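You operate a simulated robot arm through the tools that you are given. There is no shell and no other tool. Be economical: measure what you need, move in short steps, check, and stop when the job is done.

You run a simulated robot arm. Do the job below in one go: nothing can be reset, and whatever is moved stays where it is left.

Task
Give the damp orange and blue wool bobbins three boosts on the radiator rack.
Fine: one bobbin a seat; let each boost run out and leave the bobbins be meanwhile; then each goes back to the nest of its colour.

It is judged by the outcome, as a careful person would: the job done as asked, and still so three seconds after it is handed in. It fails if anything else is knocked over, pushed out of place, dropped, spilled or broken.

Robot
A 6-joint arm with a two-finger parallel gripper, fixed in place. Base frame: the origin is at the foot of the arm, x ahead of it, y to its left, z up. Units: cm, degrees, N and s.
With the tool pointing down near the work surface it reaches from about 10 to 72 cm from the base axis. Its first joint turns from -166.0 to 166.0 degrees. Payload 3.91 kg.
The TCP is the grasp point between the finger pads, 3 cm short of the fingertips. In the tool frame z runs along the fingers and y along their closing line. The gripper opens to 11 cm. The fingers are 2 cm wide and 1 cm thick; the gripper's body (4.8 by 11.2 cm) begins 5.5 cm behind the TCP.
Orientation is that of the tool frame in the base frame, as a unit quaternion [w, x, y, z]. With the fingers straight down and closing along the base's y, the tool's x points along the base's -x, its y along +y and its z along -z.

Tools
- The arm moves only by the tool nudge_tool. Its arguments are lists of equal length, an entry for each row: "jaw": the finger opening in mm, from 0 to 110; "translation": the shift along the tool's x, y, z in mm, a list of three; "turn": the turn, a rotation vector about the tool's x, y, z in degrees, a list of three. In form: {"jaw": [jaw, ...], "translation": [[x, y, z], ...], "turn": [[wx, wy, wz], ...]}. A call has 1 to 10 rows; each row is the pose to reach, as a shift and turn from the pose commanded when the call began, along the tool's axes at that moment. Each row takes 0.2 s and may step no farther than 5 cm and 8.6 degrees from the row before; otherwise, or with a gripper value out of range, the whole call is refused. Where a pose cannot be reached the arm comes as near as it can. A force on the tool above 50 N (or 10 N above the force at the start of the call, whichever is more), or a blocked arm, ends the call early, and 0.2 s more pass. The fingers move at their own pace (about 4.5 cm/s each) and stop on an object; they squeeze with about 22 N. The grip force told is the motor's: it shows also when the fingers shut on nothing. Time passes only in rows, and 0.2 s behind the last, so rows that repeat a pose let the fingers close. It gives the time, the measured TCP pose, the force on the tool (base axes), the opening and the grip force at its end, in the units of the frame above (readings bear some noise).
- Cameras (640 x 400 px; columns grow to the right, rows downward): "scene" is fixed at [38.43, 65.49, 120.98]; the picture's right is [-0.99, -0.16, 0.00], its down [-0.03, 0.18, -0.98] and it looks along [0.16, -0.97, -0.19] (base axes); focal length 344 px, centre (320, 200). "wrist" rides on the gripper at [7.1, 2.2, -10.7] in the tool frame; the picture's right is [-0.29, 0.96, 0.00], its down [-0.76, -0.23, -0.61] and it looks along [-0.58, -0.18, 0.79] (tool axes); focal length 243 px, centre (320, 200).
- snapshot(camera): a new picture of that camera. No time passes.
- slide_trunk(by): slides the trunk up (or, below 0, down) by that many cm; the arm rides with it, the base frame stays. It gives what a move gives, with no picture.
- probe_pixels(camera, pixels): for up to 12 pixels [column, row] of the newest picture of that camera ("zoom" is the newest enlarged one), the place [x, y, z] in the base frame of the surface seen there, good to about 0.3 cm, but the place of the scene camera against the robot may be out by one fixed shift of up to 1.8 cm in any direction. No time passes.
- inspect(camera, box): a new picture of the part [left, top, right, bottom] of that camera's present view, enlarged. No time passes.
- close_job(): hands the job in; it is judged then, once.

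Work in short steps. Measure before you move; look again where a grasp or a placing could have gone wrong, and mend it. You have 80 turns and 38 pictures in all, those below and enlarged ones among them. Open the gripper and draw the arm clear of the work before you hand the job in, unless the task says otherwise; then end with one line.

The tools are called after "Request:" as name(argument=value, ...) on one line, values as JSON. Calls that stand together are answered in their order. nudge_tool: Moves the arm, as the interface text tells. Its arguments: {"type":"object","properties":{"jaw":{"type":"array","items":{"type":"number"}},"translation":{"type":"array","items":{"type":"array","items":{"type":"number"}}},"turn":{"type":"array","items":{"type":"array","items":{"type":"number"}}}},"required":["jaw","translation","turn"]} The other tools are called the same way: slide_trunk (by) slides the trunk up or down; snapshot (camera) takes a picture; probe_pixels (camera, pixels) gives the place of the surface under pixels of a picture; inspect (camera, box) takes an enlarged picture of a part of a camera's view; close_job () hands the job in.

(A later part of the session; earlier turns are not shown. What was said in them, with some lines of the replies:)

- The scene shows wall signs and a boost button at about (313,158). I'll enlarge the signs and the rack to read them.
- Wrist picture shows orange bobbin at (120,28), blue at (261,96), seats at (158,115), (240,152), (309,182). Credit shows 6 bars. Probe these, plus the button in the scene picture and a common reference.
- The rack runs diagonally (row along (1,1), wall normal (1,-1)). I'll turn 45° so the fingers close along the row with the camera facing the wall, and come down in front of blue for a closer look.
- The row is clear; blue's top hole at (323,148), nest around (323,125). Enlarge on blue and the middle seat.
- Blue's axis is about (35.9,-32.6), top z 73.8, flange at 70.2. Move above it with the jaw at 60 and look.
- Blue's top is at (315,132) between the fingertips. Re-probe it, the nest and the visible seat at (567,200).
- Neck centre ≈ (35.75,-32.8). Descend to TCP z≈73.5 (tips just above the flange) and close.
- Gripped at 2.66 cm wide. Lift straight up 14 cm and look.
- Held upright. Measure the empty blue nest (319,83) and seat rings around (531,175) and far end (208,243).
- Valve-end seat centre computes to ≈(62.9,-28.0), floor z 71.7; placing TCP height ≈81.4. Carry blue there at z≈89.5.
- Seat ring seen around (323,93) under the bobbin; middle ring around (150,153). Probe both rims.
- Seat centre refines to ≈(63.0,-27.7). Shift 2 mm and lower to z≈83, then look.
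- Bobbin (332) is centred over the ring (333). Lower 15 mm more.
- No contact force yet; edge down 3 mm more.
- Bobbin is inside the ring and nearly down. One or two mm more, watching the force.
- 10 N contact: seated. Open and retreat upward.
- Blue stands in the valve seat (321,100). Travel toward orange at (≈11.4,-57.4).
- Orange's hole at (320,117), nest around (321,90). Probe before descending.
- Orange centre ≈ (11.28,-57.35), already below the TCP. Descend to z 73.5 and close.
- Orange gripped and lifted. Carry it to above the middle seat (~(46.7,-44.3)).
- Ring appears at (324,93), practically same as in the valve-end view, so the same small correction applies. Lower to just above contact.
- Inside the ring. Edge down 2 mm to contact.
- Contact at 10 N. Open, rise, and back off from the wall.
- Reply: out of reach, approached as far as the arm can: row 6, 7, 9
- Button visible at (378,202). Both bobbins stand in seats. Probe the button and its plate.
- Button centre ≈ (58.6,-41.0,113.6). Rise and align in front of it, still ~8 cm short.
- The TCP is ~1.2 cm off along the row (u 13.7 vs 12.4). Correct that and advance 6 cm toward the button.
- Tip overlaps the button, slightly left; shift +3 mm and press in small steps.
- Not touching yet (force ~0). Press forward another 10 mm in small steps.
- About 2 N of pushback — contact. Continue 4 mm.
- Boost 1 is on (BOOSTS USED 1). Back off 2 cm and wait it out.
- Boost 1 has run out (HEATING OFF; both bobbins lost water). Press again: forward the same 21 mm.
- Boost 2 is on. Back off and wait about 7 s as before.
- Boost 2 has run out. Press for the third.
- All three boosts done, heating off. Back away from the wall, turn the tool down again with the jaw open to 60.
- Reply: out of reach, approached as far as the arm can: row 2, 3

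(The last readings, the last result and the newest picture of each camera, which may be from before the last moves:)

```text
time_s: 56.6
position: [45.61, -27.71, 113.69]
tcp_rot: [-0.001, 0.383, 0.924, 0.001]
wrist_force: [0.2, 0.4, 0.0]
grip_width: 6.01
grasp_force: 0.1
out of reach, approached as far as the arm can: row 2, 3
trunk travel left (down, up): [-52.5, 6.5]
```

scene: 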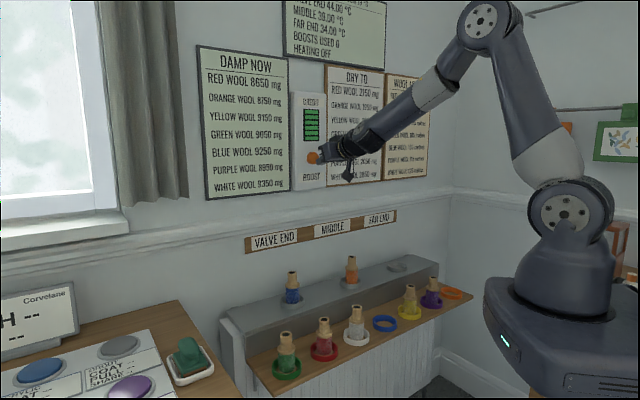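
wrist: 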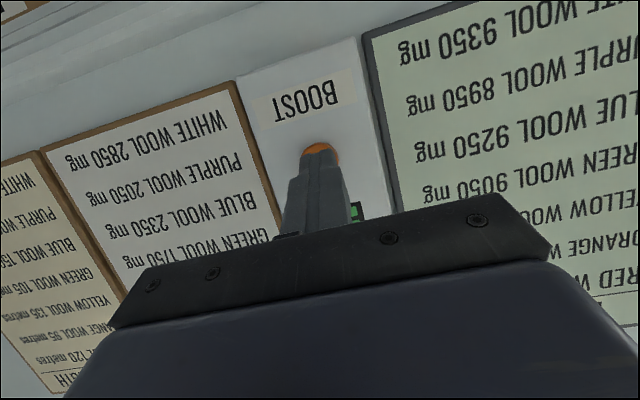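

Upright. Move above the orange bobbin on the middle seat, z≈93, and look.

Request:
nudge_tool(jaw=[60, 60, 60, 60, 60, 60], translation=[[-20, -18, 34], [-41, -36, 69], [-61, -54, 103], [-81, -72, 137], [-102, -90, 171], [-122, -108, 206]], turn=[[0, 0, 0], [0, 0, 0], [0, 0, 0], [0, 0, 0], [0, 0, 0], [0, 0, 0]])

Request:
snapshot(camera="wrist")

Request:
probe_pixels(camera="wrist", pixels=[[320, 118], [312, 117], [331, 117], [321, 126], [321, 108]])

```text
time_s: 58.0
position: [46.64, -44.19, 93.03]
tcp_rot: [-0.001, 0.382, 0.924, 0.001]
wrist_force: [0.1, 0.0, 0.4]
grip_width: 6.0
grasp_force: 0.1
trunk travel left (down, up): [-52.5, 6.5]
```

```text
7 pictures are left
```

wrist: 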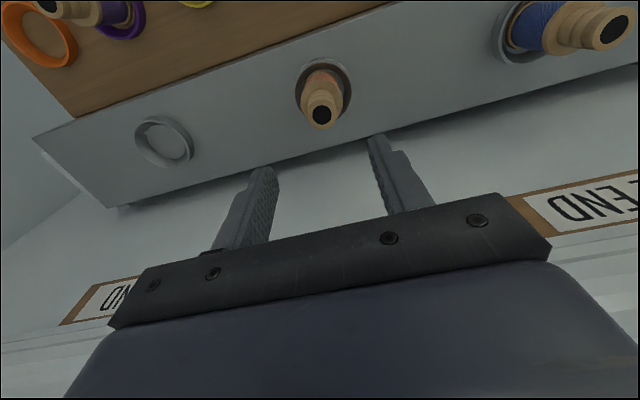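

```text
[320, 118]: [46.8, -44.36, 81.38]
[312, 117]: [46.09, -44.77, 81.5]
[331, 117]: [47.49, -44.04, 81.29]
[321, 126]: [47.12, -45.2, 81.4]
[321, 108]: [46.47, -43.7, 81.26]
```

Orange's top centre ≈(46.8,-44.35), z 81.4. Descend 119 mm, grip, lift.

Request:
nudge_tool(jaw=[60, 60, 60, 60, 10, 10, 10, 10], translation=[[-2, 0, 40], [-2, 0, 80], [-2, 0, 119], [-2, 0, 119], [-2, 0, 119], [-2, 0, 119], [-2, 0, 119], [-2, 0, 119]], turn=[[0, 0, 0], [0, 0, 0], [0, 0, 0], [0, 0, 0], [0, 0, 0], [0, 0, 0], [0, 0, 0], [0, 0, 0]])

Request:
nudge_tool(jaw=[10, 10, 10, 10], translation=[[0, 0, -20], [0, 0, -50], [0, 0, -80], [0, 0, -90]], turn=[[0, 0, 0], [0, 0, 0], [0, 0, 0], [0, 0, 0]])

```text
time_s: 59.8
position: [46.74, -44.11, 81.36]
tcp_rot: [0.0, 0.382, 0.924, 0.0]
wrist_force: [0.1, 0.1, -0.7]
grip_width: 2.66
grasp_force: 21.7
trunk travel left (down, up): [-52.5, 6.5]
```

```text
time_s: 60.8
position: [46.82, -44.13, 90.24]
tcp_rot: [0.0, 0.383, 0.924, 0.0]
wrist_force: [-0.1, 0.8, -0.2]
grip_width: 2.64
grasp_force: 22.5
trunk travel left (down, up): [-52.5, 6.5]
```

Orange lifted. Carry to above its nest at ≈(11.25,-57.3).

Request:
nudge_tool(jaw=[10, 10, 10, 10, 10, 10, 10, 10, 10], translation=[[18, -38, 0], [35, -76, 0], [53, -114, 0], [70, -152, 0], [88, -190, 0], [105, -228, 0], [123, -266, 0], [140, -304, 0], [158, -344, 0]], turn=[[0, 0, 0], [0, 0, 0], [0, 0, 0], [0, 0, 0], [0, 0, 0], [0, 0, 0], [0, 0, 0], [0, 0, 0], [0, 0, 0]])

Request:
snapshot(camera="wrist")

Request:
probe_pixels(camera="wrist", pixels=[[292, 80], [346, 80], [318, 55], [318, 80]])

```text
time_s: 62.8
position: [11.18, -57.34, 89.94]
tcp_rot: [0.001, 0.383, 0.924, 0.0]
wrist_force: [-0.3, 0.3, 0.3]
grip_width: 2.65
grasp_force: 22.2
trunk travel left (down, up): [-52.5, 6.5]
```

```text
6 pictures are left
```

wrist: 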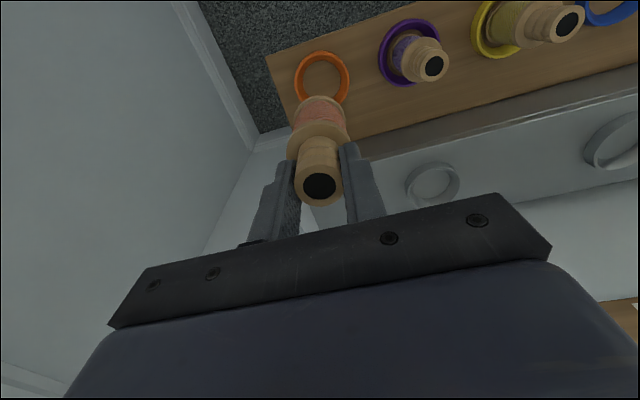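

```text
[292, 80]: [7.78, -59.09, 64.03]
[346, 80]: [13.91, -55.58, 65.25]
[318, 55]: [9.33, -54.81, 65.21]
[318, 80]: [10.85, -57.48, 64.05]
```

Ring centre (322,78) is aligned with the held bobbin. Lower to just above contact (z≈73.9).

Request:
nudge_tool(jaw=[10, 10, 10, 10, 10, 10], translation=[[0, 1, 45], [0, 1, 90], [0, 1, 130], [0, 1, 150], [0, 1, 158], [0, 1, 160]], turn=[[0, 0, 0], [0, 0, 0], [0, 0, 0], [0, 0, 0], [0, 0, 0], [0, 0, 0]])

Request:
nudge_tool(jaw=[10, 10], translation=[[0, 0, 1], [0, 0, 2]], turn=[[0, 0, 0], [0, 0, 0]])

```text
time_s: 64.2
position: [11.35, -57.18, 74.24]
tcp_rot: [0.0, 0.383, 0.924, 0.001]
wrist_force: [-0.7, 0.9, -0.1]
grip_width: 2.64
grasp_force: 22.2
trunk travel left (down, up): [-52.5, 6.5]
```

```text
time_s: 64.8
position: [11.37, -57.21, 74.02]
tcp_rot: [0.0, 0.383, 0.924, 0.0]
wrist_force: [0.0, -0.4, -0.9]
grip_width: 2.67
grasp_force: 22.0
trunk travel left (down, up): [-52.5, 6.5]
```

No contact yet at z 74.0; step further in small calls.

Request:
nudge_tool(jaw=[10, 10], translation=[[0, 0, 1], [0, 0, 2]], turn=[[0, 0, 0], [0, 0, 0]])

Request:
nudge_tool(jaw=[10, 10], translation=[[0, 0, 1], [0, 0, 1]], turn=[[0, 0, 0], [0, 0, 0]])

```text
time_s: 65.4
position: [11.35, -57.16, 73.83]
tcp_rot: [0.0, 0.383, 0.924, 0.001]
wrist_force: [-0.7, 0.1, -0.7]
grip_width: 2.67
grasp_force: 22.9
trunk travel left (down, up): [-52.5, 6.5]
```

```text
time_s: 66.0
position: [11.23, -57.14, 73.85]
tcp_rot: [0.0, 0.383, 0.924, -0.001]
wrist_force: [-1.0, 1.5, 6.2]
grip_width: 2.66
grasp_force: 21.7
trunk travel left (down, up): [-52.5, 6.5]
```

6 N contact: seated. Open, rise and look at it.

Request:
nudge_tool(jaw=[60, 60, 60, 60, 60, 60, 60, 60], translation=[[0, 0, 0], [0, 0, 0], [0, 0, 0], [0, 0, -40], [0, 0, -80], [0, 0, -120], [0, 0, -160], [0, 0, -190]], turn=[[0, 0, 0], [0, 0, 0], [0, 0, 0], [0, 0, 0], [0, 0, 0], [0, 0, 0], [0, 0, 0], [0, 0, 0]])

Request:
nudge_tool(jaw=[60, 60, 60, 60, 60, 60, 60, 60, 60, 60], translation=[[-13, 46, 0], [-25, 92, 0], [-38, 138, 0], [-50, 184, 0], [-63, 230, 0], [-75, 276, 0], [-88, 322, 0], [-100, 368, 0], [-113, 414, 0], [-126, 460, 0]], turn=[[0, 0, 0], [0, 0, 0], [0, 0, 0], [0, 0, 0], [0, 0, 0], [0, 0, 0], [0, 0, 0], [0, 0, 0], [0, 0, 0], [0, 0, 0]])

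Request:
nudge_tool(jaw=[60, 60, 60], translation=[[-12, 45, 0], [-24, 90, 0], [-31, 114, 0]], turn=[[0, 0, 0], [0, 0, 0], [0, 0, 0]])

Request:
snapshot(camera="wrist")

Request:
probe_pixels(camera="wrist", pixels=[[320, 118], [312, 117], [331, 117], [321, 126], [321, 108]])

```text
time_s: 67.8
position: [10.98, -57.24, 92.69]
tcp_rot: [0.001, 0.383, 0.924, -0.001]
wrist_force: [0.2, 0.2, 0.3]
grip_width: 5.99
grasp_force: 0.1
trunk travel left (down, up): [-52.5, 6.5]
```

```text
time_s: 70.0
position: [53.0, -33.65, 92.99]
tcp_rot: [0.0, 0.383, 0.924, 0.0]
wrist_force: [0.2, -0.1, 0.1]
grip_width: 5.99
grasp_force: 0.1
trunk travel left (down, up): [-52.5, 6.5]
```

```text
time_s: 70.8
position: [63.22, -27.75, 92.76]
tcp_rot: [0.0, 0.383, 0.924, 0.0]
wrist_force: [0.1, -0.3, 0.8]
grip_width: 6.0
grasp_force: 0.1
trunk travel left (down, up): [-52.5, 6.5]
```

```text
5 pictures are left
```

wrist: 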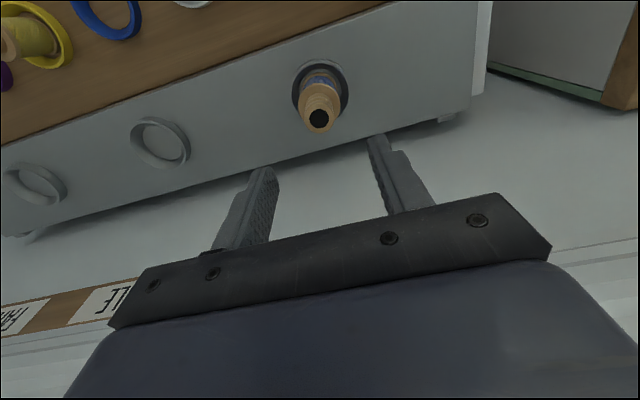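

```text
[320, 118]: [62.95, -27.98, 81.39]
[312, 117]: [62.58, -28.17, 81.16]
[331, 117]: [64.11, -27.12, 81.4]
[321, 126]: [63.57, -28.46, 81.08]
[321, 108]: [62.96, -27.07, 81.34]
```

Blue is directly below (top centre ≈(63.1,-27.9), z 81.3). Descend 115 mm, grip, lift to 90.

Request:
nudge_tool(jaw=[60, 60, 60, 60, 10, 10, 10, 10], translation=[[0, -1, 40], [0, -1, 80], [0, -1, 115], [0, -1, 115], [0, -1, 115], [0, -1, 115], [0, -1, 115], [0, -1, 115]], turn=[[0, 0, 0], [0, 0, 0], [0, 0, 0], [0, 0, 0], [0, 0, 0], [0, 0, 0], [0, 0, 0], [0, 0, 0]])

Request:
nudge_tool(jaw=[10, 10, 10, 10], translation=[[0, 0, -20], [0, 0, -50], [0, 0, -80], [0, 0, -90]], turn=[[0, 0, 0], [0, 0, 0], [0, 0, 0], [0, 0, 0]])

```text
time_s: 72.6
position: [63.01, -27.79, 81.16]
tcp_rot: [-0.001, 0.383, 0.924, 0.001]
wrist_force: [-0.5, 0.1, -0.2]
grip_width: 2.66
grasp_force: 22.2
trunk travel left (down, up): [-52.5, 6.5]
```

```text
time_s: 73.6
position: [62.95, -27.6, 90.16]
tcp_rot: [-0.001, 0.382, 0.924, 0.0]
wrist_force: [1.0, 0.3, -0.7]
grip_width: 2.66
grasp_force: 22.2
trunk travel left (down, up): [-52.5, 6.5]
```

Blue gripped and lifted. Carry to above its nest (35.8,-32.7).

Request:
nudge_tool(jaw=[10, 10, 10, 10, 10, 10, 10], translation=[[23, -32, 0], [46, -65, 0], [69, -98, 0], [92, -130, 0], [115, -163, 0], [137, -195, 0], [158, -228, 0]], turn=[[0, 0, 0], [0, 0, 0], [0, 0, 0], [0, 0, 0], [0, 0, 0], [0, 0, 0], [0, 0, 0]])

Request:
snapshot(camera="wrist")

```text
time_s: 75.2
position: [35.67, -32.77, 90.17]
tcp_rot: [0.0, 0.383, 0.924, 0.0]
wrist_force: [0.2, -0.8, -0.6]
grip_width: 2.7
grasp_force: 21.5
trunk travel left (down, up): [-52.5, 6.5]
```

```text
4 pictures are left
```

wrist: 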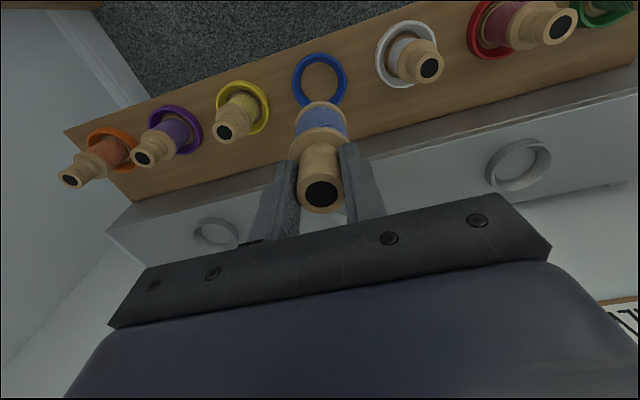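

Ring centre (320,80) aligned; orange stands in its nest at left. Lower to z≈74, then feel for contact.

Request:
nudge_tool(jaw=[10, 10, 10, 10, 10, 10], translation=[[0, 0, 45], [0, 0, 90], [0, 0, 130], [0, 0, 150], [0, 0, 158], [0, 0, 161]], turn=[[0, 0, 0], [0, 0, 0], [0, 0, 0], [0, 0, 0], [0, 0, 0], [0, 0, 0]])

Request:
nudge_tool(jaw=[10, 10], translation=[[0, 0, 1], [0, 0, 2]], turn=[[0, 0, 0], [0, 0, 0]])

```text
time_s: 76.6
position: [35.55, -32.62, 74.03]
tcp_rot: [0.0, 0.383, 0.924, 0.0]
wrist_force: [0.2, -0.2, -1.2]
grip_width: 2.65
grasp_force: 22.2
trunk travel left (down, up): [-52.5, 6.5]
```

```text
time_s: 77.2
position: [35.65, -32.68, 73.86]
tcp_rot: [0.0, 0.383, 0.924, 0.0]
wrist_force: [-0.7, -0.5, -1.0]
grip_width: 2.67
grasp_force: 22.1
trunk travel left (down, up): [-52.5, 6.5]
```

Still free at 73.9; go 1–2 mm further.

Request:
nudge_tool(jaw=[10, 10], translation=[[0, 0, 1], [0, 0, 1.5]], turn=[[0, 0, 0], [0, 0, 0]])

```text
time_s: 77.8
position: [35.72, -32.82, 73.8]
tcp_rot: [0.0, 0.383, 0.924, 0.0]
wrist_force: [0.1, 0.2, -0.9]
grip_width: 2.69
grasp_force: 21.8
trunk travel left (down, up): [-52.5, 6.5]
```

Request:
nudge_tool(jaw=[10, 10], translation=[[0, 0, 1], [0, 0, 1.5]], turn=[[0, 0, 0], [0, 0, 0]])

```text
time_s: 78.4
position: [35.58, -32.72, 73.41]
tcp_rot: [0.0, 0.383, 0.924, 0.001]
wrist_force: [0.1, -0.3, 0.5]
grip_width: 2.66
grasp_force: 21.9
trunk travel left (down, up): [-52.5, 6.5]
```

Force just begins (0.5 N); one more millimetre.

Request:
nudge_tool(jaw=[10, 10], translation=[[0, 0, 0.5], [0, 0, 1]], turn=[[0, 0, 0], [0, 0, 0]])

```text
time_s: 79.0
position: [35.59, -32.75, 73.56]
tcp_rot: [0.001, 0.382, 0.924, 0.0]
wrist_force: [-2.5, 0.5, 7.4]
grip_width: 2.65
grasp_force: 21.6
trunk travel left (down, up): [-52.5, 6.5]
```

Contact at 7 N: seated. Open, rise and draw back.

Request:
nudge_tool(jaw=[60, 60, 60, 60, 60, 60, 60, 60, 60, 60], translation=[[0, 0, 0], [0, 0, 0], [0, 0, 0], [0, 0, -40], [0, 0, -80], [0, 0, -120], [0, 0, -160], [20, 0, -200], [40, 0, -240], [60, 0, -270]], turn=[[0, 0, 0], [0, 0, 0], [0, 0, 0], [0, 0, 0], [0, 0, 0], [0, 0, 0], [0, 0, 0], [0, 0, 0], [0, 0, 0], [0, 0, 0]])

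Request:
snapshot(camera="scene")

Request:
inspect(camera="scene", box=[210, 200, 490, 390])

```text
time_s: 81.2
position: [31.53, -28.54, 100.5]
tcp_rot: [0.0, 0.383, 0.924, 0.001]
wrist_force: [0.0, -0.9, 0.5]
grip_width: 5.99
grasp_force: 0.0
trunk travel left (down, up): [-52.5, 6.5]
```

```text
3 pictures are left
```

scene: 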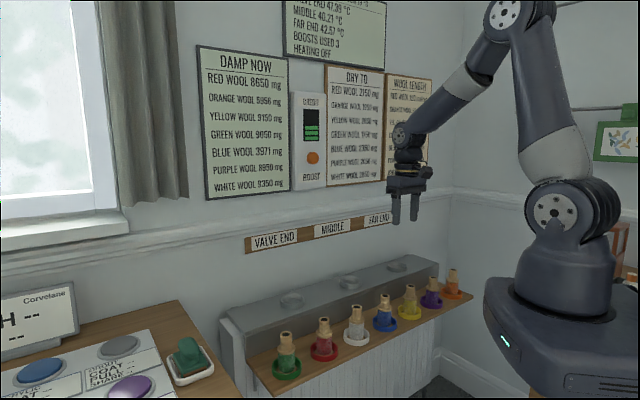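

```text
2.11 times, centred on (350, 295) of scene
```

zoom: 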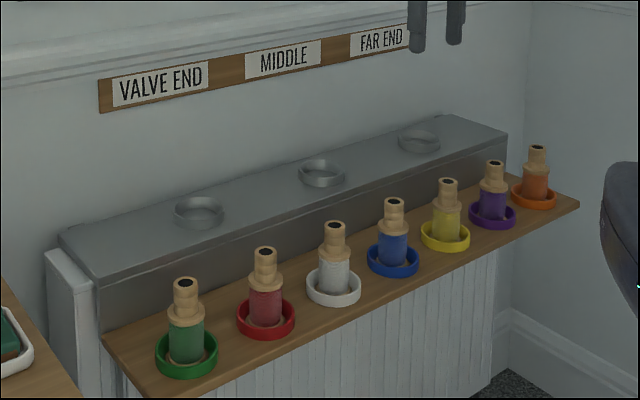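

Both bobbins stand in their own nests, BOOSTS USED 3, HEATING OFF, and the arm is clear with the gripper open. Handing in.

Request:
close_job()

```text
The job is handed in.
```

The orange and blue bobbins had three full boosts on the rack, blue at the valve end and orange in the middle; both are back in their own nests and nothing else was moved.
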